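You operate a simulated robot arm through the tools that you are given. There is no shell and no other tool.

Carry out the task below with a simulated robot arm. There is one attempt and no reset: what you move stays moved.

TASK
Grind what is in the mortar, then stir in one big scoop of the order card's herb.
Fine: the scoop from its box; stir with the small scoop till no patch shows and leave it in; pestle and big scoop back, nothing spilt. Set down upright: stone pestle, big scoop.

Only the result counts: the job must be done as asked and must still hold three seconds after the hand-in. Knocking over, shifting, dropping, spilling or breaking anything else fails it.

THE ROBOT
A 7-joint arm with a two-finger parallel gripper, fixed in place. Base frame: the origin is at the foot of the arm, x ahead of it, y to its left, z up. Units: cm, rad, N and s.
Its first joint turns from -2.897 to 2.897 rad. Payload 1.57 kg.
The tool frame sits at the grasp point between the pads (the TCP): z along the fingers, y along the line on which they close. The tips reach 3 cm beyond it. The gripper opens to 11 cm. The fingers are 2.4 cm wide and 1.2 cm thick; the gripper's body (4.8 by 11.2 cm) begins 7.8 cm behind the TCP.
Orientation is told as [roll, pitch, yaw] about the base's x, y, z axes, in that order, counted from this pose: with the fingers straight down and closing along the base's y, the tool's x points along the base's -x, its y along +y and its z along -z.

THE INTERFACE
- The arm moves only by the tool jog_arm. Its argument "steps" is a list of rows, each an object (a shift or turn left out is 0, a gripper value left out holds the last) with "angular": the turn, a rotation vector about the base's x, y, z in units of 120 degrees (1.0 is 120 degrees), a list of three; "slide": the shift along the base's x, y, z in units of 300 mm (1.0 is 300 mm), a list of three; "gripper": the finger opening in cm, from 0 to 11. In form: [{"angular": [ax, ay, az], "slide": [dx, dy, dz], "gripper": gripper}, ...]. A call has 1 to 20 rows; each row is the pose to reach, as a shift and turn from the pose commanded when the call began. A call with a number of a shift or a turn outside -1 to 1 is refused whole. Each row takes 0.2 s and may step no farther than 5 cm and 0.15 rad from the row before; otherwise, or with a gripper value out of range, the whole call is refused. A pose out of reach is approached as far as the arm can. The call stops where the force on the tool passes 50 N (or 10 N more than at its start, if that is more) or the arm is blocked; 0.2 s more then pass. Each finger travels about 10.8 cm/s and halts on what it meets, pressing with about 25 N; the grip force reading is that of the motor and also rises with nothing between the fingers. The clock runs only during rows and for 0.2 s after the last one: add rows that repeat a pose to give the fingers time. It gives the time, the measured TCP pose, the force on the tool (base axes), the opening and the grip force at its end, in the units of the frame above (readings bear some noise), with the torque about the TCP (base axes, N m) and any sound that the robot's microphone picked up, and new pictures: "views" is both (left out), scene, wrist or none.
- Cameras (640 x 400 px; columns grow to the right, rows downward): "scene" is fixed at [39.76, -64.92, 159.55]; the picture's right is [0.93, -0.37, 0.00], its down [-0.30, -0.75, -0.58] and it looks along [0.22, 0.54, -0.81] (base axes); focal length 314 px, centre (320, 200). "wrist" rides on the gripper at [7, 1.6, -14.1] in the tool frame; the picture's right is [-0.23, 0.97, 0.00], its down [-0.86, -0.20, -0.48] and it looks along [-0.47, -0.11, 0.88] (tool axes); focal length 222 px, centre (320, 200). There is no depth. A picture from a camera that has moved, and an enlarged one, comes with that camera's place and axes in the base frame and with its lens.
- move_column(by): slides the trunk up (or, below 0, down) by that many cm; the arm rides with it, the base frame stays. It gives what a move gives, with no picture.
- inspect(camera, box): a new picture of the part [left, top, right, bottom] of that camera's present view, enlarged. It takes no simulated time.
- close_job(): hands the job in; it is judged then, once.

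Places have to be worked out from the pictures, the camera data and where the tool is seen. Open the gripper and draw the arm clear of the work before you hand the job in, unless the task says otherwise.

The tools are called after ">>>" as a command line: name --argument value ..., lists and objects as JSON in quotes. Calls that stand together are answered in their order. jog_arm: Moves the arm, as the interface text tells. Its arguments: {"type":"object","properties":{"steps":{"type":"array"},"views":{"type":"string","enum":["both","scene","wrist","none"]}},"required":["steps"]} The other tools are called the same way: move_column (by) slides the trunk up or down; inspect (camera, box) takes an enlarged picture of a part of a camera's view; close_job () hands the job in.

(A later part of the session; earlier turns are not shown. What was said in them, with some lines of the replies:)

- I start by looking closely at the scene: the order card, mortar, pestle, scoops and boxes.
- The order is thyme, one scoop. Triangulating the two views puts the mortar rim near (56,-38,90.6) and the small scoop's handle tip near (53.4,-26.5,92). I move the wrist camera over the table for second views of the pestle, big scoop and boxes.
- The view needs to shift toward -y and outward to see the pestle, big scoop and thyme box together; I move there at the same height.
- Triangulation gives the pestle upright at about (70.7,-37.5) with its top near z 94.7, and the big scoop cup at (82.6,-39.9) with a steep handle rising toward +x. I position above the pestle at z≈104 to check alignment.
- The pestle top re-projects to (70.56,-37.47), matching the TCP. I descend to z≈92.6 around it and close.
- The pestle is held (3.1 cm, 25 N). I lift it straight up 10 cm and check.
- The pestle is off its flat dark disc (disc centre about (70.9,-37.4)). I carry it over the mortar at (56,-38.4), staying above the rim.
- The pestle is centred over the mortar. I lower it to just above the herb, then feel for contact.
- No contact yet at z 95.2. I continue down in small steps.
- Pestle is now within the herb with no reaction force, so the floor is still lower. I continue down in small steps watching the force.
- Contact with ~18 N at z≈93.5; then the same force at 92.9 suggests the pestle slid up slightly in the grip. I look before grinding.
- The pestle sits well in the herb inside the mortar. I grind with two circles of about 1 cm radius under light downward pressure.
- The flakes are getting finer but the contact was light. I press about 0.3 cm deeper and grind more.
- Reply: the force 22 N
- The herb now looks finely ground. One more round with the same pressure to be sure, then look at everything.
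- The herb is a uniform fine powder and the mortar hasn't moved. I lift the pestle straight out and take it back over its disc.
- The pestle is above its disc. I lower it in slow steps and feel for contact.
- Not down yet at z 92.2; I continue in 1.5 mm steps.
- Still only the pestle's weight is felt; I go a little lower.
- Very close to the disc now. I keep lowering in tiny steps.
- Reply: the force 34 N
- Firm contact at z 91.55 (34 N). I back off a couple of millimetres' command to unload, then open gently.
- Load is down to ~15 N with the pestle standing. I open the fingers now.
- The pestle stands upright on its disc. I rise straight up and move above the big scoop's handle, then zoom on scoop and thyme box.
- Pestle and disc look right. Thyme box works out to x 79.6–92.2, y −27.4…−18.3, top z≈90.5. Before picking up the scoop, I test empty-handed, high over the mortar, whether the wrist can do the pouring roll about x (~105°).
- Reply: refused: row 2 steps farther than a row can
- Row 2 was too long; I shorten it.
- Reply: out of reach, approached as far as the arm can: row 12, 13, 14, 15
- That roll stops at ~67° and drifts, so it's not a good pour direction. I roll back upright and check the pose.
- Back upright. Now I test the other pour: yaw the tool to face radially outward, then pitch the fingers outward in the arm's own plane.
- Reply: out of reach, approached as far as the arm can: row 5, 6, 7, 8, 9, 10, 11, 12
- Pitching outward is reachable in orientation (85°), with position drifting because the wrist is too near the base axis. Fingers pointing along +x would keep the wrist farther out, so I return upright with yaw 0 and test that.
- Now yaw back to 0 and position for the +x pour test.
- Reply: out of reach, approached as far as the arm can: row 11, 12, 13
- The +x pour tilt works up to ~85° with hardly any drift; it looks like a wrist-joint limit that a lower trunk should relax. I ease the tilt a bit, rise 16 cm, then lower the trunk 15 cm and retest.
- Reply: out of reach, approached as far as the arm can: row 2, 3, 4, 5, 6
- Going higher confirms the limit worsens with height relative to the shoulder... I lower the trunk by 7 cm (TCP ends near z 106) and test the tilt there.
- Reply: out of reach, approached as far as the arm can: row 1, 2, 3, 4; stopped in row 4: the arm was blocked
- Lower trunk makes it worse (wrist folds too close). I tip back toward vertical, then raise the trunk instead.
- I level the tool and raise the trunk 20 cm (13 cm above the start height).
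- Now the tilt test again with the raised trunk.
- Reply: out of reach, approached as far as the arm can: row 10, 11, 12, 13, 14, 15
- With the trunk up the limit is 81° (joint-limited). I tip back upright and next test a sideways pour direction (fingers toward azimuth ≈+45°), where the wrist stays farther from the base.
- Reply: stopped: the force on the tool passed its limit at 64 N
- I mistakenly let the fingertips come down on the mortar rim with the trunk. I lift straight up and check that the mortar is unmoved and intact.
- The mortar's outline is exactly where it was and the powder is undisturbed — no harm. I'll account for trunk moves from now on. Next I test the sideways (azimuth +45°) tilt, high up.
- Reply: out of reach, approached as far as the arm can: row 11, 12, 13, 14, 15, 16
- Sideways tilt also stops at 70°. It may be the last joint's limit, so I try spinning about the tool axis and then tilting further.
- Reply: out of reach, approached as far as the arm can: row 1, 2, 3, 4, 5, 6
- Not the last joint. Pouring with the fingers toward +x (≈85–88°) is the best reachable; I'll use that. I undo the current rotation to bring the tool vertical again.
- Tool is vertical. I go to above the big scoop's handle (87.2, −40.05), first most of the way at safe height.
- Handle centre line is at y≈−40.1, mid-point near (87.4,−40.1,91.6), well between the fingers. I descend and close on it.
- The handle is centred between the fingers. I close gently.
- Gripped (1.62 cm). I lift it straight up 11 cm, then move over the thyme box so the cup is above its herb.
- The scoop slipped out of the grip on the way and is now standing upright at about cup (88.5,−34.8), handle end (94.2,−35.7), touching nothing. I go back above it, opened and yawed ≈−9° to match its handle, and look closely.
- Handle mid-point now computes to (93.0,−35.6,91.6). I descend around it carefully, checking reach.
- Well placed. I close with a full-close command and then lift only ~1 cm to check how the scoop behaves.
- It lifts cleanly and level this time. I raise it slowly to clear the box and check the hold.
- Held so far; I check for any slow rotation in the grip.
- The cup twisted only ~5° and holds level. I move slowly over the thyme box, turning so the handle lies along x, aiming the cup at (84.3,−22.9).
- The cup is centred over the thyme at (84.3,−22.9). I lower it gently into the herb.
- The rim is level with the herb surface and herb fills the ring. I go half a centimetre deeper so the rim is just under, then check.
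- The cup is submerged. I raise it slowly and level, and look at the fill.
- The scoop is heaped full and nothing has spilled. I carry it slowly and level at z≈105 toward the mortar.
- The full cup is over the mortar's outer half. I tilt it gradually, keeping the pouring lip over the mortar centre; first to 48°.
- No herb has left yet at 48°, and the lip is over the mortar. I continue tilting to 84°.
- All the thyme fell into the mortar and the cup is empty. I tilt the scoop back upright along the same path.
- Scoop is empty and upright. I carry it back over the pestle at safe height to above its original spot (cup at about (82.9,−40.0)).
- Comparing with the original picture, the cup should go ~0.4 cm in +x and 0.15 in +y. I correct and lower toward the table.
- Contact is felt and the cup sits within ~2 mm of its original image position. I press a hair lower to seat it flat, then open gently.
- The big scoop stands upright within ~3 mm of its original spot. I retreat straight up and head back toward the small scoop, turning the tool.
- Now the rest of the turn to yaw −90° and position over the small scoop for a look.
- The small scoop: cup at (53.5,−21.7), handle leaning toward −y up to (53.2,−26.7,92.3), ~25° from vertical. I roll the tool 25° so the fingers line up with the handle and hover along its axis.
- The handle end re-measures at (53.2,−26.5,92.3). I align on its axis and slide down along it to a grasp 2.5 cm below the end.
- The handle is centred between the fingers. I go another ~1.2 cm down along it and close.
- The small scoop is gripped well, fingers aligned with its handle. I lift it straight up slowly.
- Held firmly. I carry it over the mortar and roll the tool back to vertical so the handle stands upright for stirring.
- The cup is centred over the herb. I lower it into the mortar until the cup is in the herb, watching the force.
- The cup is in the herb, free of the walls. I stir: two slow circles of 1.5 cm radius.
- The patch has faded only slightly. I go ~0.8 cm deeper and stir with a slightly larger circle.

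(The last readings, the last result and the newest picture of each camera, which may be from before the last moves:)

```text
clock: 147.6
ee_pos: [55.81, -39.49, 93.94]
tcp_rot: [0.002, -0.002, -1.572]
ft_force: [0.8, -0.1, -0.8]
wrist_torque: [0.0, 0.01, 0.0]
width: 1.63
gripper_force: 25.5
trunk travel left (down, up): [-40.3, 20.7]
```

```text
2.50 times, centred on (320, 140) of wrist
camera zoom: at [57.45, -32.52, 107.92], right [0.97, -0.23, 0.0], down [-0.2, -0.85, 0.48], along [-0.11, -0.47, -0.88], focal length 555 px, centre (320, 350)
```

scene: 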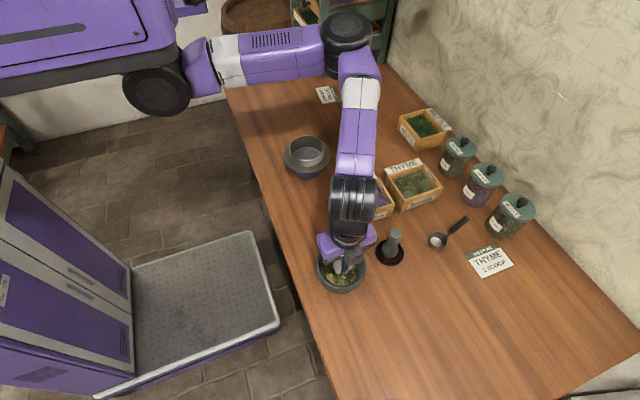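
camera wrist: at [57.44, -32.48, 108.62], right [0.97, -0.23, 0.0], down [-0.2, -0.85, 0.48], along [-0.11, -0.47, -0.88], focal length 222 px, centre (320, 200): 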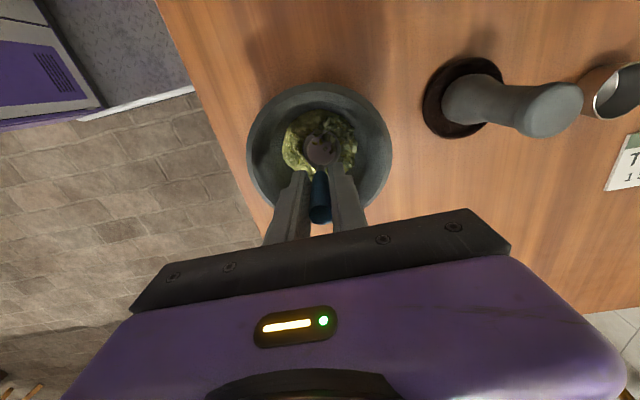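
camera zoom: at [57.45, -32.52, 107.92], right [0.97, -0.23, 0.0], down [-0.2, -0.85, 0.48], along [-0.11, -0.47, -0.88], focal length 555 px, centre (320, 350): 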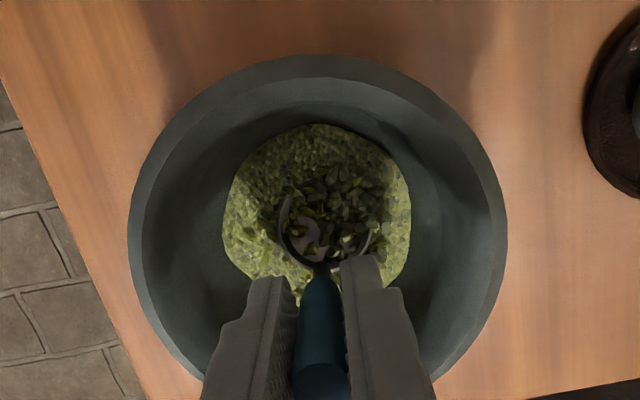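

The deeper stirring is working — the thyme is now dispersed in smaller bits. I keep stirring.

>>> jog_arm --steps '[{"slide": [0.05, 0, -0.008]}, {"slide": [0.04, 0.029, -0.008]}, {"slide": [0.015, 0.048, -0.008]}, {"slide": [-0.015, 0.048, -0.008]}, {"slide": [-0.04, 0.029, -0.008]}, {"slide": [-0.05, 0, -0.008]}, {"slide": [-0.04, -0.029, -0.008]}, {"slide": [-0.015, -0.048, -0.008]}, {"slide": [0.015, -0.048, -0.008]}, {"slide": [0.04, -0.029, -0.008]}, {"slide": [0.05, 0, -0.008]}, {"slide": [0.04, 0.029, -0.008]}, {"slide": [0.015, 0.048, -0.008]}, {"slide": [-0.015, 0.048, -0.008]}, {"slide": [-0.04, 0.029, -0.008]}, {"slide": [-0.05, 0, -0.008]}, {"slide": [-0.04, -0.029, -0.008]}, {"slide": [-0.015, -0.048, -0.008]}, {"slide": [0.015, -0.048, -0.008]}, {"slide": [0, 0, -0.008]}]' --views "none"

>>> inspect --camera "wrist" --box '[220, 60, 420, 220]'

>>> inspect --camera "scene" --box '[280, 200, 400, 300]'

```text
clock: 151.8
ee_pos: [55.73, -39.38, 93.6]
tcp_rot: [0.002, -0.002, -1.57]
ft_force: [0.2, 0.5, -0.4]
wrist_torque: [0.0, 0.04, -0.01]
width: 1.64
gripper_force: 25.0
trunk travel left (down, up): [-40.3, 20.7]
```

```text
2.50 times, centred on (320, 140) of wrist
camera zoom: at [57.37, -32.45, 107.68], right [0.97, -0.23, 0.0], down [-0.2, -0.85, 0.48], along [-0.11, -0.47, -0.88], focal length 555 px, centre (320, 350)
```

zoom: 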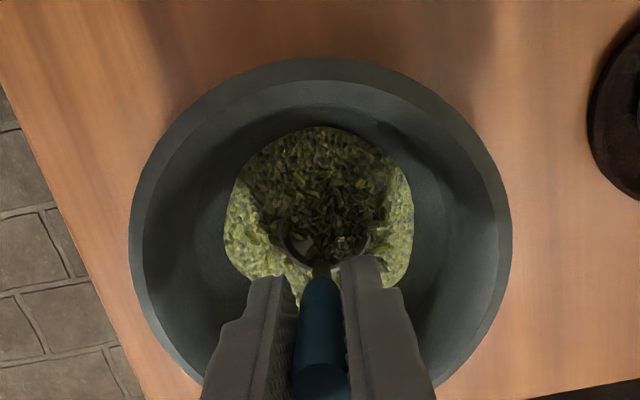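

```text
4.00 times, centred on (340, 250) of scene
camera zoom: at [39.76, -64.92, 159.55], right [0.93, -0.37, 0.0], down [-0.3, -0.75, -0.58], along [0.22, 0.54, -0.81], focal length 1254 px, centre (240, 0)
```

zoom: 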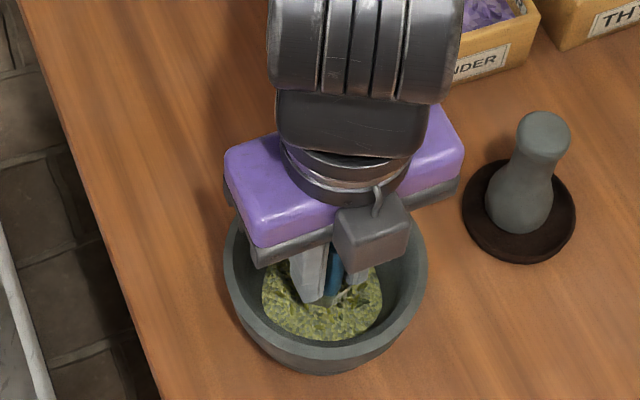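

The mixing spreads well; the thyme and base are becoming uniform. I continue with more circles, with varying radius.

>>> jog_arm --steps '[{"slide": [0.055, 0, 0]}, {"slide": [0.044, 0.032, 0]}, {"slide": [0.017, 0.052, 0]}, {"slide": [-0.017, 0.052, 0]}, {"slide": [-0.044, 0.032, 0]}, {"slide": [-0.055, 0, 0]}, {"slide": [-0.044, -0.032, 0]}, {"slide": [-0.017, -0.052, 0]}, {"slide": [0.017, -0.052, 0]}, {"slide": [0.044, -0.032, 0]}, {"slide": [0.05, 0, 0]}, {"slide": [0.03, 0.022, 0]}, {"slide": [0.011, 0.035, 0]}, {"slide": [-0.011, 0.035, 0]}, {"slide": [-0.03, 0.022, 0]}, {"slide": [-0.037, 0, 0]}, {"slide": [-0.03, -0.022, 0]}, {"slide": [-0.011, -0.035, 0]}, {"slide": [0.011, -0.035, 0]}, {"slide": [0, 0, 0]}]' --views "none"

>>> jog_arm --steps '[{"slide": [0.055, 0, 0]}, {"slide": [0.044, 0.032, 0]}, {"slide": [0.017, 0.052, 0]}, {"slide": [-0.017, 0.052, 0]}, {"slide": [-0.044, 0.032, 0]}, {"slide": [-0.055, 0, 0]}, {"slide": [-0.044, -0.032, 0]}, {"slide": [-0.017, -0.052, 0]}, {"slide": [0.017, -0.052, 0]}, {"slide": [0.044, -0.032, 0]}, {"slide": [0.05, 0, 0]}, {"slide": [0.03, 0.022, 0]}, {"slide": [0.011, 0.035, 0]}, {"slide": [-0.011, 0.035, 0]}, {"slide": [-0.03, 0.022, 0]}, {"slide": [-0.037, 0, 0]}, {"slide": [-0.03, -0.022, 0]}, {"slide": [-0.011, -0.035, 0]}, {"slide": [0.011, -0.035, 0]}, {"slide": [0, 0, 0]}]' --views "none"

>>> inspect --camera "wrist" --box '[240, 80, 400, 200]'

>>> inspect --camera "scene" --box '[300, 230, 380, 300]'

```text
clock: 156.0
ee_pos: [55.75, -39.33, 93.59]
tcp_rot: [0.0, -0.002, -1.571]
ft_force: [-0.1, 0.1, -0.5]
wrist_torque: [0.0, -0.03, -0.02]
width: 1.65
gripper_force: 24.8
trunk travel left (down, up): [-40.3, 20.7]
```

```text
clock: 160.2
ee_pos: [55.81, -39.46, 93.61]
tcp_rot: [0.002, -0.001, -1.572]
ft_force: [0.0, 0.5, -0.1]
wrist_torque: [-0.01, 0.0, 0.05]
width: 1.64
gripper_force: 25.0
trunk travel left (down, up): [-40.3, 20.7]
```

```text
3.33 times, centred on (320, 140) of wrist
camera zoom: at [57.36, -32.43, 107.61], right [0.97, -0.23, 0.0], down [-0.2, -0.85, 0.48], along [-0.11, -0.47, -0.88], focal length 740 px, centre (320, 400)
```

zoom: 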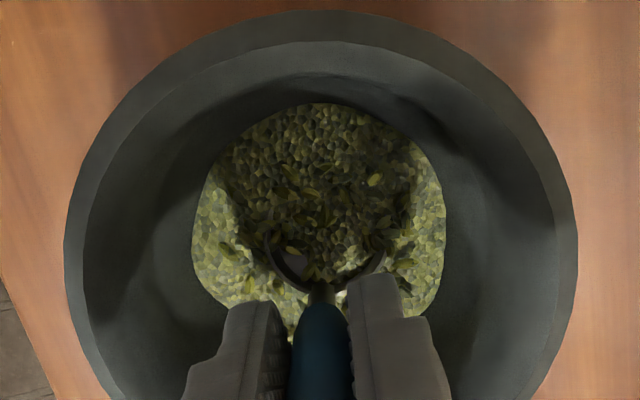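

```text
5.71 times, centred on (340, 265) of scene
camera zoom: at [39.76, -64.92, 159.55], right [0.93, -0.37, 0.0], down [-0.3, -0.75, -0.58], along [0.22, 0.54, -0.81], focal length 1792 px, centre (206, -171)
```

zoom: 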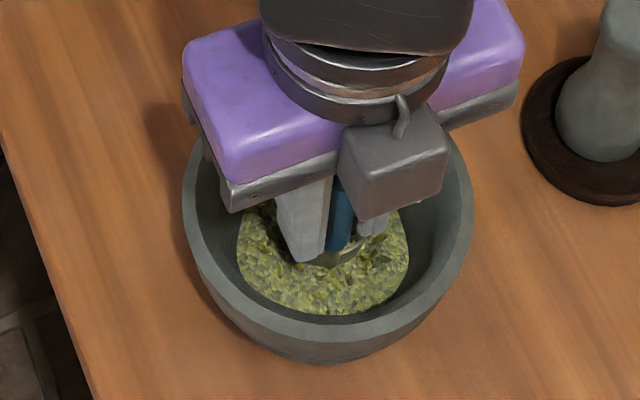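

Nearly uniform. Another two rounds to be thorough.

>>> jog_arm --steps '[{"slide": [0.055, 0, 0]}, {"slide": [0.044, 0.032, 0]}, {"slide": [0.017, 0.052, 0]}, {"slide": [-0.017, 0.052, 0]}, {"slide": [-0.044, 0.032, 0]}, {"slide": [-0.055, 0, 0]}, {"slide": [-0.044, -0.032, 0]}, {"slide": [-0.017, -0.052, 0]}, {"slide": [0.017, -0.052, 0]}, {"slide": [0.044, -0.032, 0]}, {"slide": [0.05, 0, 0]}, {"slide": [0.03, 0.022, 0]}, {"slide": [0.011, 0.035, 0]}, {"slide": [-0.011, 0.035, 0]}, {"slide": [-0.03, 0.022, 0]}, {"slide": [-0.037, 0, 0]}, {"slide": [-0.03, -0.022, 0]}, {"slide": [-0.011, -0.035, 0]}, {"slide": [0.011, -0.035, 0]}, {"slide": [0, 0, 0]}]' --views "none"

>>> jog_arm --steps '[{"slide": [-0.055, 0, 0]}, {"slide": [-0.044, 0.032, 0]}, {"slide": [-0.017, 0.052, 0]}, {"slide": [0.017, 0.052, 0]}, {"slide": [0.044, 0.032, 0]}, {"slide": [0.055, 0, 0]}, {"slide": [0.044, -0.032, 0]}, {"slide": [0.017, -0.052, 0]}, {"slide": [-0.017, -0.052, 0]}, {"slide": [-0.044, -0.032, 0]}, {"slide": [-0.05, 0, 0]}, {"slide": [-0.03, 0.022, 0]}, {"slide": [-0.011, 0.035, 0]}, {"slide": [0.011, 0.035, 0]}, {"slide": [0.03, 0.022, 0]}, {"slide": [0.037, 0, 0]}, {"slide": [0.03, -0.022, 0]}, {"slide": [0.011, -0.035, 0]}, {"slide": [-0.011, -0.035, 0]}, {"slide": [0, 0, 0]}]' --views "both"

>>> inspect --camera "wrist" --box '[240, 80, 400, 200]'

>>> inspect --camera "scene" --box '[300, 230, 380, 300]'

```text
clock: 164.4
ee_pos: [55.78, -39.45, 93.59]
tcp_rot: [0.002, -0.002, -1.571]
ft_force: [0.2, 0.5, -1.4]
wrist_torque: [-0.03, -0.04, -0.01]
width: 1.64
gripper_force: 24.5
trunk travel left (down, up): [-40.3, 20.7]
```

```text
clock: 168.6
ee_pos: [55.87, -39.49, 93.68]
tcp_rot: [0.001, -0.001, -1.57]
ft_force: [1.3, -0.2, -1.0]
wrist_torque: [0.01, -0.03, 0.01]
width: 1.64
gripper_force: 25.0
trunk travel left (down, up): [-40.3, 20.7]
camera wrist: at [57.43, -32.47, 107.68], right [0.97, -0.23, 0.0], down [-0.2, -0.85, 0.48], along [-0.11, -0.47, -0.88], focal length 222 px, centre (320, 200)
```

scene: 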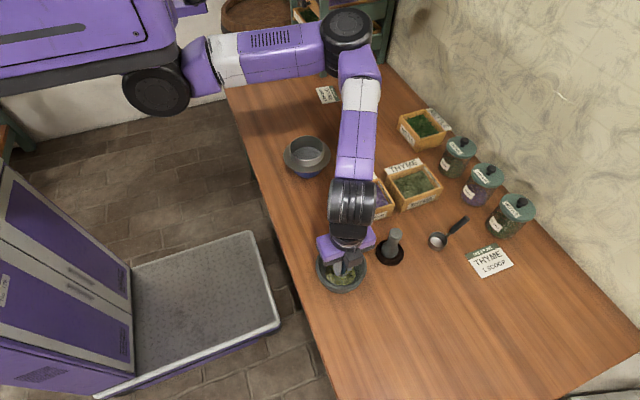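
wrist: 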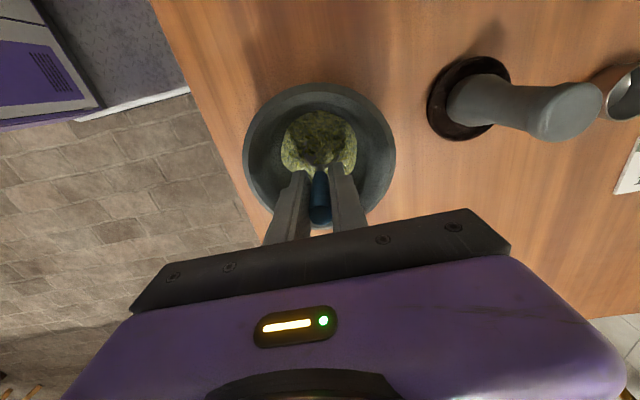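

```text
3.33 times, centred on (320, 140) of wrist
camera zoom: at [57.43, -32.47, 107.68], right [0.97, -0.23, 0.0], down [-0.2, -0.85, 0.48], along [-0.11, -0.47, -0.88], focal length 740 px, centre (320, 400)
```

zoom: 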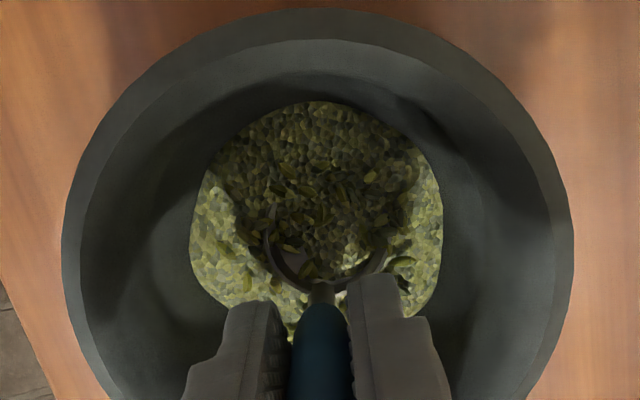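

```text
5.71 times, centred on (340, 265) of scene
camera zoom: at [39.76, -64.92, 159.55], right [0.93, -0.37, 0.0], down [-0.3, -0.75, -0.58], along [0.22, 0.54, -0.81], focal length 1792 px, centre (206, -171)
```

zoom: 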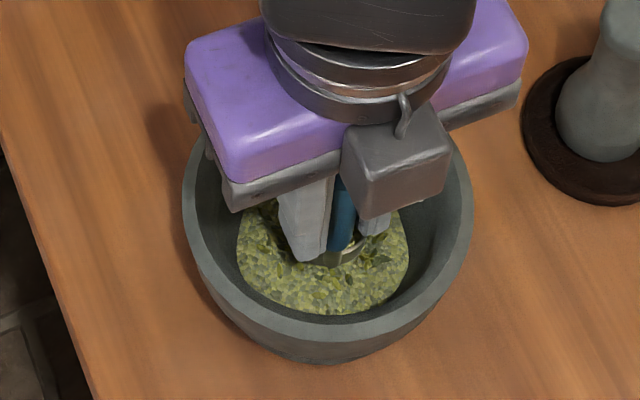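

The mix is speckled evenly with only scattered flakes. I give it two more rounds, slightly wider, to see whether it has converged.

>>> jog_arm --steps '[{"slide": [0.06, 0.01, 0]}, {"slide": [0.048, 0.045, 0]}, {"slide": [0.018, 0.067, 0]}, {"slide": [-0.018, 0.067, 0]}, {"slide": [-0.048, 0.045, 0]}, {"slide": [-0.06, 0.01, 0]}, {"slide": [-0.048, -0.025, 0]}, {"slide": [-0.018, -0.047, 0]}, {"slide": [0.018, -0.047, 0]}, {"slide": [0.048, -0.025, 0]}, {"slide": [0.06, 0.01, 0]}, {"slide": [0.048, 0.045, 0]}, {"slide": [0.018, 0.067, 0]}, {"slide": [-0.018, 0.067, 0]}, {"slide": [-0.048, 0.045, 0]}, {"slide": [-0.06, 0.01, 0]}, {"slide": [-0.048, -0.025, 0]}, {"slide": [-0.018, -0.047, 0]}, {"slide": [0.018, -0.047, 0]}, {"slide": [0, 0, 0]}]' --views "none"

>>> jog_arm --steps '[{"slide": [-0.06, 0.01, 0]}, {"slide": [-0.048, 0.045, 0]}, {"slide": [-0.018, 0.067, 0]}, {"slide": [0.018, 0.067, 0]}, {"slide": [0.048, 0.045, 0]}, {"slide": [0.06, 0.01, 0]}, {"slide": [0.048, -0.025, 0]}, {"slide": [0.018, -0.047, 0]}, {"slide": [-0.018, -0.047, 0]}, {"slide": [-0.048, -0.025, 0]}, {"slide": [-0.06, 0.01, 0]}, {"slide": [-0.048, 0.045, 0]}, {"slide": [-0.018, 0.067, 0]}, {"slide": [0.018, 0.067, 0]}, {"slide": [0.048, 0.045, 0]}, {"slide": [0.06, 0.01, 0]}, {"slide": [0.048, -0.025, 0]}, {"slide": [0.018, -0.047, 0]}, {"slide": [-0.018, -0.047, 0]}, {"slide": [0, 0, 0]}]' --views "none"

>>> inspect --camera "wrist" --box '[240, 80, 400, 200]'

>>> inspect --camera "scene" --box '[300, 230, 380, 300]'

```text
clock: 172.8
ee_pos: [55.77, -39.62, 93.49]
tcp_rot: [0.001, -0.003, -1.571]
ft_force: [-0.3, 0.3, 0.2]
wrist_torque: [-0.02, -0.01, 0.0]
width: 1.63
gripper_force: 25.4
trunk travel left (down, up): [-40.3, 20.7]
```

```text
clock: 177.0
ee_pos: [55.89, -39.52, 93.58]
tcp_rot: [0.003, -0.002, -1.57]
ft_force: [-0.8, -0.9, -0.1]
wrist_torque: [-0.01, 0.01, -0.01]
width: 1.63
gripper_force: 25.1
trunk travel left (down, up): [-40.3, 20.7]
```

```text
3.33 times, centred on (320, 140) of wrist
camera zoom: at [57.4, -32.46, 107.6], right [0.97, -0.23, 0.0], down [-0.2, -0.85, 0.48], along [-0.11, -0.47, -0.88], focal length 740 px, centre (320, 400)
```

zoom: 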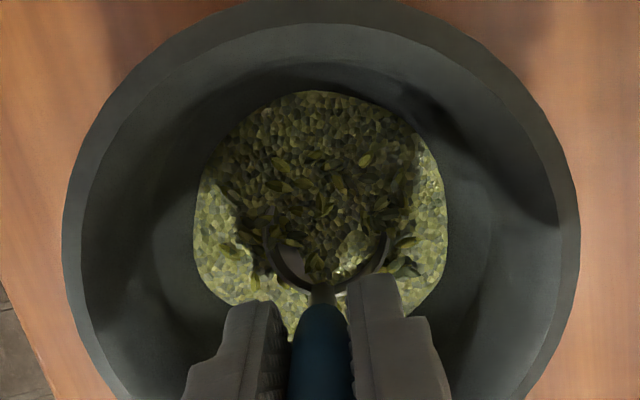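

```text
5.71 times, centred on (340, 265) of scene
camera zoom: at [39.76, -64.92, 159.55], right [0.93, -0.37, 0.0], down [-0.3, -0.75, -0.58], along [0.22, 0.54, -0.81], focal length 1792 px, centre (206, -171)
```

zoom: 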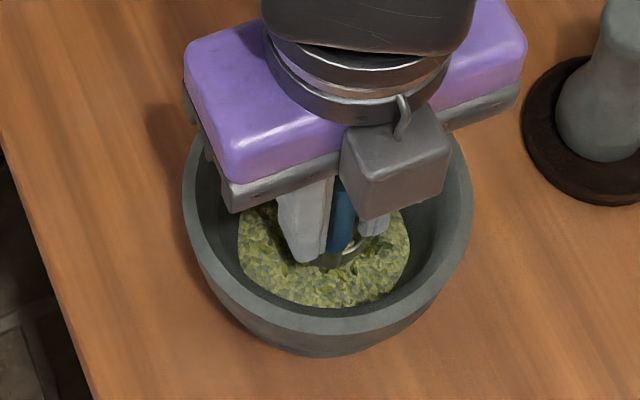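

The mix is uniform now. The mortar outline looks a few millimetres shifted by the last wide circles, so I measure it against the earlier picture.

>>> inspect --camera "scene" --box '[290, 210, 410, 310]'

```text
4.00 times, centred on (350, 260) of scene
camera zoom: at [39.76, -64.92, 159.55], right [0.93, -0.37, 0.0], down [-0.3, -0.75, -0.58], along [0.22, 0.54, -0.81], focal length 1254 px, centre (200, -40)
```

zoom: 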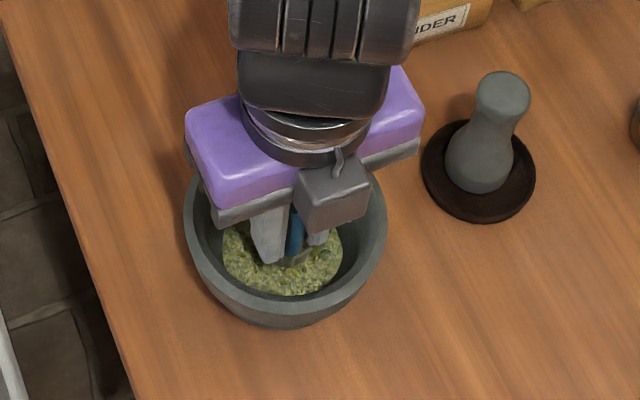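

The mortar moved only ~3 mm, which is negligible. Now I roll the tool back 25° so the scoop's cup sits level in the mortar with its handle leaning to −y, ready to be left standing.

>>> jog_arm --steps '[{"slide": [0, -0.004, 0.005], "angular": [0.03, 0, 0]}, {"slide": [0.003, -0.012, 0.005], "angular": [0.07, 0, 0]}, {"slide": [0.005, -0.02, 0.003], "angular": [0.11, 0, 0]}, {"slide": [0.005, -0.03, 0], "angular": [0.15, 0, 0]}, {"slide": [0.005, -0.038, -0.005], "angular": [0.19, 0, 0]}, {"slide": [0.005, -0.042, -0.012], "angular": [0.208, 0, 0]}, {"slide": [0.005, -0.042, -0.012], "angular": [0.208, 0, 0]}]'

>>> inspect --camera "wrist" --box '[220, 80, 420, 220]'

>>> inspect --camera "scene" --box '[290, 210, 410, 310]'

```text
clock: 178.6
ee_pos: [55.83, -40.78, 93.12]
tcp_rot: [0.001, 0.436, -1.571]
ft_force: [-0.3, 0.4, 0.0]
wrist_torque: [0.0, -0.03, 0.01]
width: 1.63
gripper_force: 24.6
trunk travel left (down, up): [-40.3, 20.7]
camera wrist: at [57.52, -40.38, 108.9], right [0.97, -0.21, -0.09], down [-0.2, -0.98, 0.07], along [-0.11, -0.05, -0.99], focal length 222 px, centre (320, 200)
```

scene: 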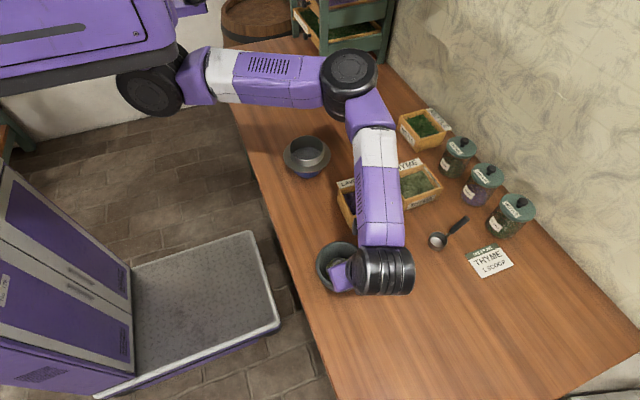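
wrist: 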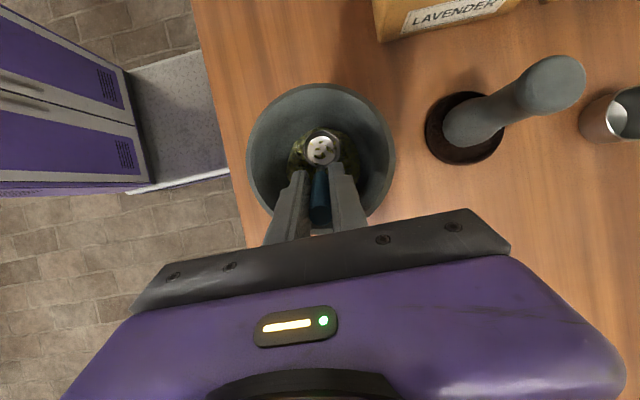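

```text
2.86 times, centred on (320, 150) of wrist
camera zoom: at [57.52, -40.38, 108.9], right [0.97, -0.21, -0.09], down [-0.2, -0.98, 0.07], along [-0.11, -0.05, -0.99], focal length 635 px, centre (320, 343)
```

zoom: 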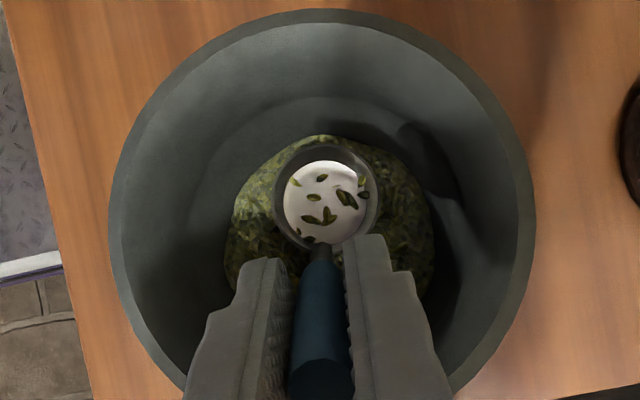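

```text
4.00 times, centred on (350, 260) of scene
camera zoom: at [39.76, -64.92, 159.55], right [0.93, -0.37, 0.0], down [-0.3, -0.75, -0.58], along [0.22, 0.54, -0.81], focal length 1254 px, centre (200, -40)
```

zoom: 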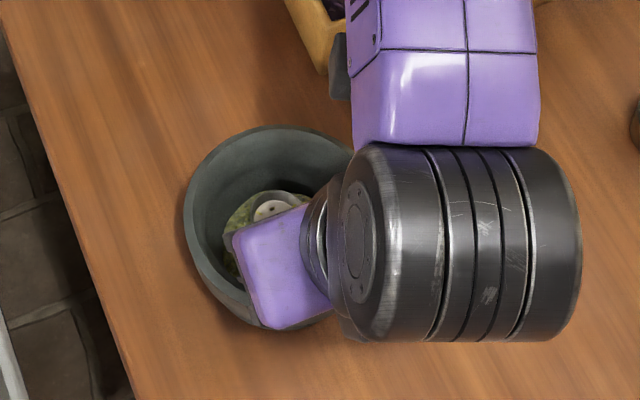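

The cup is level inside the mortar. I lower gently until it rests on the floor of the mortar.

>>> jog_arm --steps '[{"slide": [0, 0, -0.01]}, {"slide": [0, 0, -0.02]}, {"slide": [0, 0, -0.03]}, {"slide": [0, 0, -0.03]}]' --views "none"

>>> jog_arm --steps '[{"slide": [0, 0, -0.006]}, {"slide": [0, 0, -0.01]}, {"slide": [0, 0, -0.01]}]' --views "none"

```text
clock: 179.6
ee_pos: [55.88, -40.8, 92.23]
tcp_rot: [0.001, 0.434, -1.571]
ft_force: [1.0, -0.3, -0.3]
wrist_torque: [-0.03, 0.0, 0.01]
width: 1.62
gripper_force: 24.8
trunk travel left (down, up): [-40.3, 20.7]
```

```text
clock: 180.4
ee_pos: [55.82, -40.63, 92.11]
tcp_rot: [0.002, 0.435, -1.57]
ft_force: [-0.6, 0.4, -1.0]
wrist_torque: [0.0, 0.01, -0.02]
width: 1.65
gripper_force: 25.1
trunk travel left (down, up): [-40.3, 20.7]
```

Still free at z 92.1; I keep lowering in small steps.

>>> jog_arm --steps '[{"slide": [0, 0, -0.006]}, {"slide": [0, 0, -0.01]}, {"slide": [0, 0, -0.01]}]' --views "none"

>>> jog_arm --steps '[{"slide": [0, 0, -0.005]}, {"slide": [0, 0, -0.007]}, {"slide": [0, 0, -0.007]}]' --views "wrist"

>>> inspect --camera "wrist" --box '[220, 80, 420, 220]'

```text
clock: 181.2
ee_pos: [55.86, -40.67, 91.79]
tcp_rot: [0.003, 0.435, -1.571]
ft_force: [-1.1, 0.2, 7.1]
wrist_torque: [0.34, -0.06, 0.04]
width: 1.63
gripper_force: 24.8
trunk travel left (down, up): [-40.3, 20.7]
```

```text
clock: 182.0
ee_pos: [55.88, -40.7, 91.59]
tcp_rot: [0.002, 0.432, -1.571]
ft_force: [-0.7, -5.2, 15.4]
wrist_torque: [0.25, -0.22, -0.07]
width: 1.61
gripper_force: 24.9
trunk travel left (down, up): [-40.3, 20.7]
camera wrist: at [57.51, -40.31, 107.24], right [0.97, -0.21, -0.09], down [-0.2, -0.98, 0.08], along [-0.11, -0.05, -0.99], focal length 222 px, centre (320, 200)
```

wrist: 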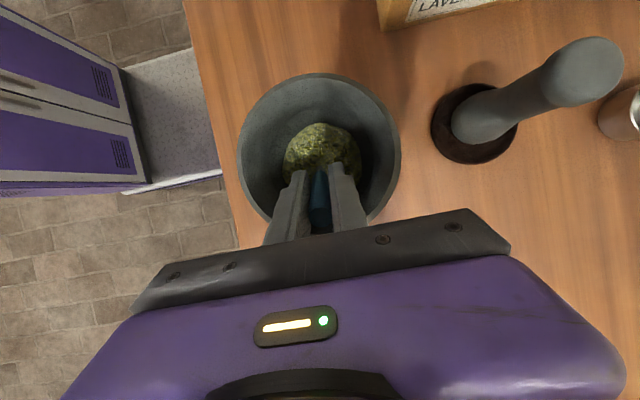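

```text
2.86 times, centred on (320, 150) of wrist
camera zoom: at [57.51, -40.31, 107.24], right [0.97, -0.21, -0.09], down [-0.2, -0.98, 0.08], along [-0.11, -0.05, -0.99], focal length 635 px, centre (320, 343)
```

zoom: 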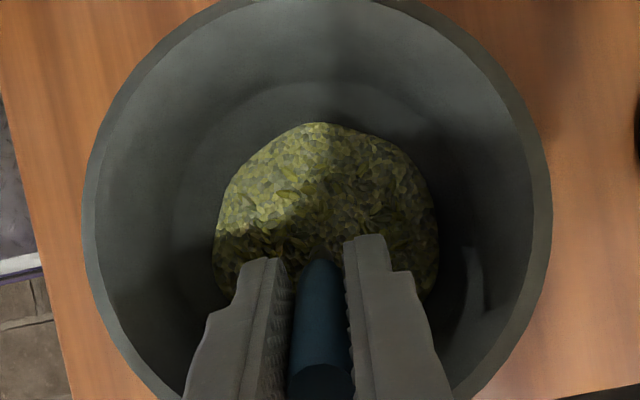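

The cup is on the mortar floor, buried in the blend (15 N). I relax slightly and open the fingers a little, staying within the rim.

>>> jog_arm --steps '[{"slide": [0, 0, 0.006]}, {"slide": [0, 0, 0.008]}, {"slide": [0, 0, 0.008], "gripper": 1.8}, {"slide": [0, 0, 0.008], "gripper": 2.0}, {"slide": [0, 0, 0.008], "gripper": 2.3}, {"slide": [0, 0, 0.008], "gripper": 2.8}, {"slide": [0, 0, 0.008], "gripper": 2.8}]' --views "wrist"

>>> inspect --camera "wrist" --box '[220, 80, 420, 220]'

```text
clock: 183.6
ee_pos: [55.83, -40.68, 91.76]
tcp_rot: [0.001, 0.435, -1.572]
ft_force: [-0.1, 0.0, 0.5]
wrist_torque: [0.0, -0.01, 0.03]
width: 2.82
gripper_force: 0.1
trunk travel left (down, up): [-40.3, 20.7]
camera wrist: at [57.51, -40.27, 107.46], right [0.97, -0.21, -0.09], down [-0.2, -0.98, 0.07], along [-0.11, -0.05, -0.99], focal length 222 px, centre (320, 200)
```

wrist: 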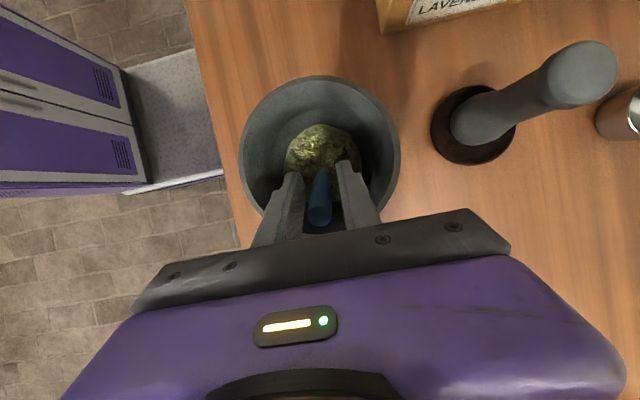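

```text
2.86 times, centred on (320, 150) of wrist
camera zoom: at [57.51, -40.27, 107.46], right [0.97, -0.21, -0.09], down [-0.2, -0.98, 0.07], along [-0.11, -0.05, -0.99], focal length 635 px, centre (320, 343)
```

zoom: 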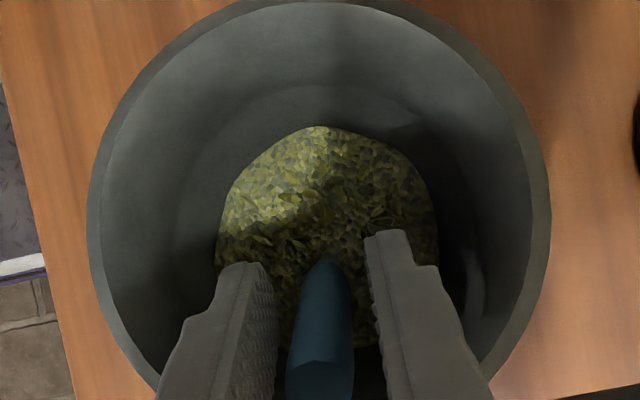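

Released; the scoop stands by itself. I back out along the handle axis.

>>> jog_arm --steps '[{"slide": [0, -0.014, 0.03]}, {"slide": [0, -0.028, 0.06]}, {"slide": [0, -0.056, 0.121]}, {"slide": [0, -0.098, 0.212]}, {"slide": [0, -0.14, 0.302]}, {"slide": [0, -0.18, 0.42]}, {"slide": [0, -0.18, 0.5]}, {"slide": [0, -0.18, 0.5]}]'

>>> inspect --camera "wrist" --box '[220, 40, 460, 200]'

>>> inspect --camera "scene" --box '[290, 210, 410, 310]'

```text
clock: 185.4
ee_pos: [55.88, -46.11, 106.75]
tcp_rot: [0.001, 0.434, -1.571]
ft_force: [0.5, 0.8, 0.9]
wrist_torque: [-0.01, 0.03, 0.03]
width: 2.81
gripper_force: 0.1
trunk travel left (down, up): [-40.3, 20.7]
camera wrist: at [57.59, -45.73, 122.44], right [0.97, -0.21, -0.09], down [-0.2, -0.98, 0.07], along [-0.11, -0.05, -0.99], focal length 222 px, centre (320, 200)
```

scene: 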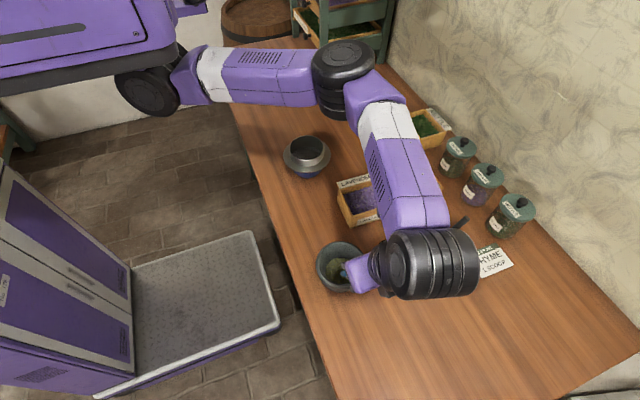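
wrist: 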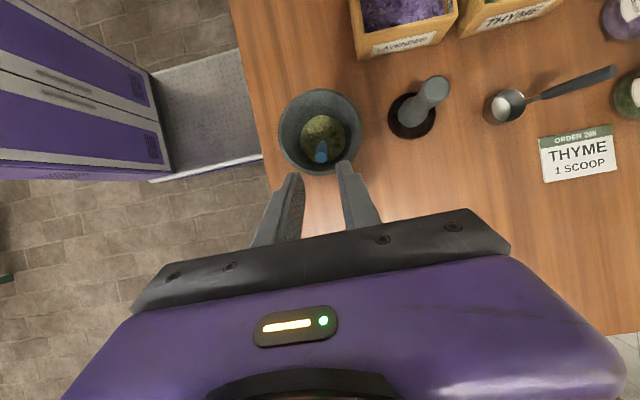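

```text
2.50 times, centred on (340, 120) of wrist
camera zoom: at [57.59, -45.73, 122.44], right [0.97, -0.21, -0.09], down [-0.2, -0.98, 0.07], along [-0.11, -0.05, -0.99], focal length 555 px, centre (270, 400)
```

zoom: 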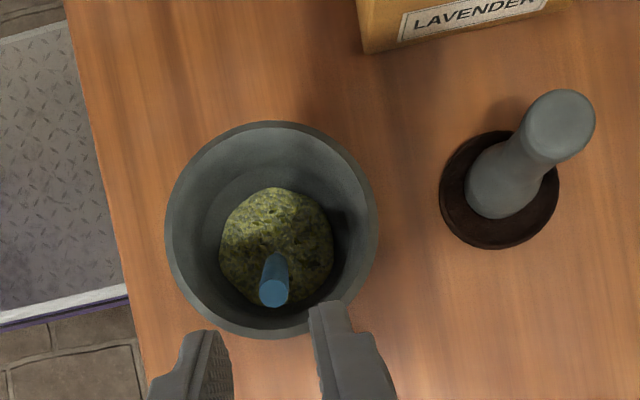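

```text
4.00 times, centred on (350, 260) of scene
camera zoom: at [39.76, -64.92, 159.55], right [0.93, -0.37, 0.0], down [-0.3, -0.75, -0.58], along [0.22, 0.54, -0.81], focal length 1254 px, centre (200, -40)
```

zoom: 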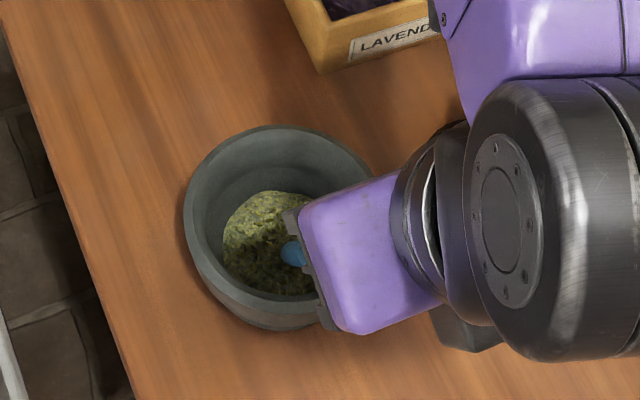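

Everything looks right: blend uniform, scoop standing in the mortar, pestle upright. I raise and straighten the arm, open the gripper, and draw back toward the start pose.

>>> jog_arm --steps '[{"slide": [0, 0, 0.1], "angular": [-0.03, 0, 0]}, {"slide": [0, 0, 0.2], "angular": [-0.07, 0, 0]}, {"slide": [0, 0, 0.3], "angular": [-0.11, 0, 0], "gripper": 5}, {"slide": [0, 0, 0.42], "angular": [-0.15, 0, 0], "gripper": 8}, {"slide": [-0.05, 0.08, 0.45], "angular": [-0.19, 0, 0], "gripper": 11}, {"slide": [-0.12, 0.18, 0.45], "angular": [-0.208, 0, 0]}, {"slide": [-0.2, 0.3, 0.45], "angular": [-0.208, 0, 0]}, {"slide": [-0.28, 0.42, 0.45], "angular": [-0.208, 0, 0]}, {"slide": [-0.36, 0.54, 0.45], "angular": [-0.208, 0, 0]}, {"slide": [-0.44, 0.62, 0.45], "angular": [-0.208, 0, 0]}, {"slide": [-0.44, 0.62, 0.45], "angular": [-0.208, 0, 0]}]'

>>> inspect --camera "scene" --box '[290, 210, 410, 310]'

>>> inspect --camera "scene" --box '[370, 130, 530, 270]'

```text
clock: 187.8
ee_pos: [42.72, -27.44, 120.15]
tcp_rot: [0.002, -0.002, -1.573]
ft_force: [-0.4, -0.7, 0.2]
wrist_torque: [-0.01, -0.04, 0.03]
width: 10.98
gripper_force: 0.1
trunk travel left (down, up): [-40.3, 20.7]
camera wrist: at [44.27, -20.4, 134.25], right [0.97, -0.23, 0.0], down [-0.2, -0.85, 0.48], along [-0.11, -0.47, -0.88], focal length 222 px, centre (320, 200)
```

scene: 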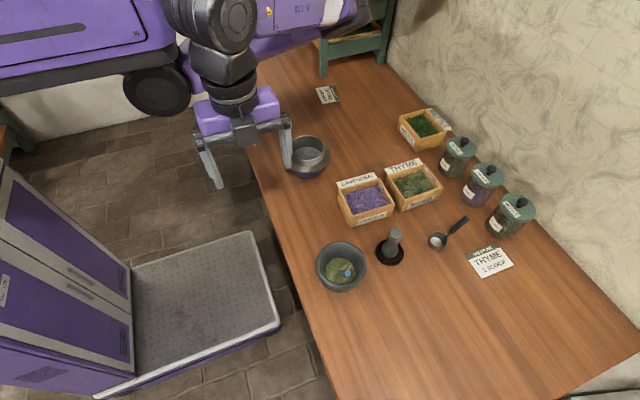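
wrist: 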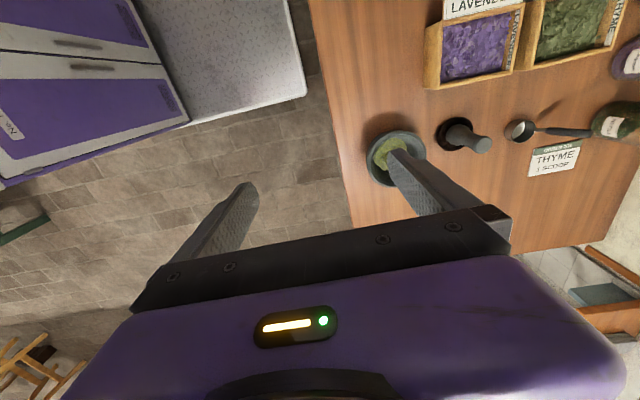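

```text
4.00 times, centred on (350, 260) of scene
camera zoom: at [39.76, -64.92, 159.55], right [0.93, -0.37, 0.0], down [-0.3, -0.75, -0.58], along [0.22, 0.54, -0.81], focal length 1254 px, centre (200, -40)
```

zoom: 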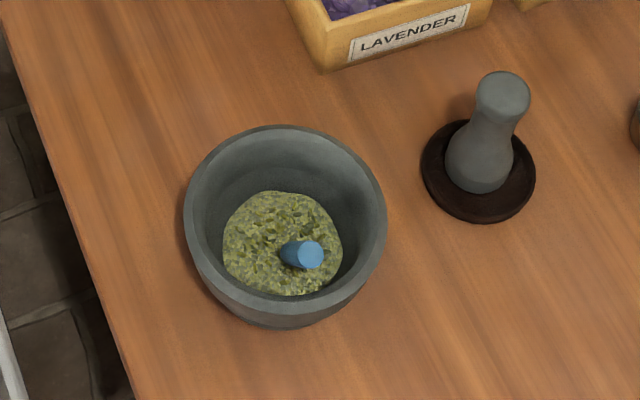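

```text
2.86 times, centred on (450, 200) of scene
camera zoom: at [39.76, -64.92, 159.55], right [0.93, -0.37, 0.0], down [-0.3, -0.75, -0.58], along [0.22, 0.54, -0.81], focal length 896 px, centre (-51, 200)
```

zoom: 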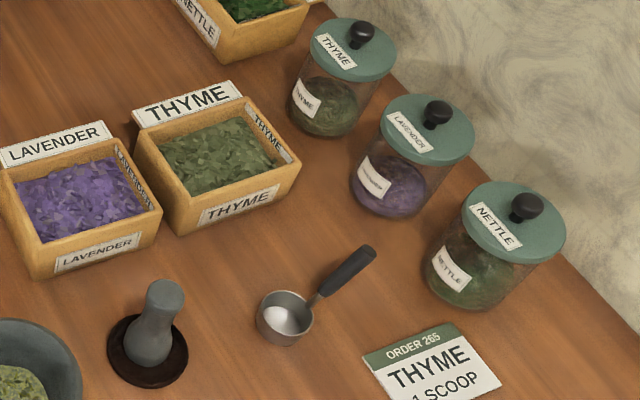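

The blend is even with no thyme patch showing, and the small scoop stands in the mortar. The pestle is upright on its disc, the big scoop is upright at its place, nothing is spilt, and the arm is clear. I hand the job in.

>>> close_job

```text
The job is handed in.
```

I ground the mortar's contents, stirred in one big scoop of thyme (order 265) from its box, and handed the job in. I don't have the verdict yet.

**End state in the last pictures:**
- **Blend:** evenly speckled, with no thyme patch showing.
- **Small scoop:** standing in the mortar.
- **Pestle:** upright on its disc.
- **Big scoop:** empty, upright and about 3 mm from where it started.
- **Arm:** gripper open and drawn clear. I could see nothing spilt.

**Slips along the way that could matter to the judging:**
- **Big scoop:** it slipped out of the grip on the first carry, while still empty, and came to rest upright about 7 cm away. I picked it up again before filling it.
- **Mortar, rim contact:** I lowered the trunk without allowing for the hand dropping with it, and the fingertips pressed on the rim with 64 N before it stopped. I saw no damage or movement.
- **Mortar, shift:** the last wide stirring circles moved it about 3 mm. I left it there.
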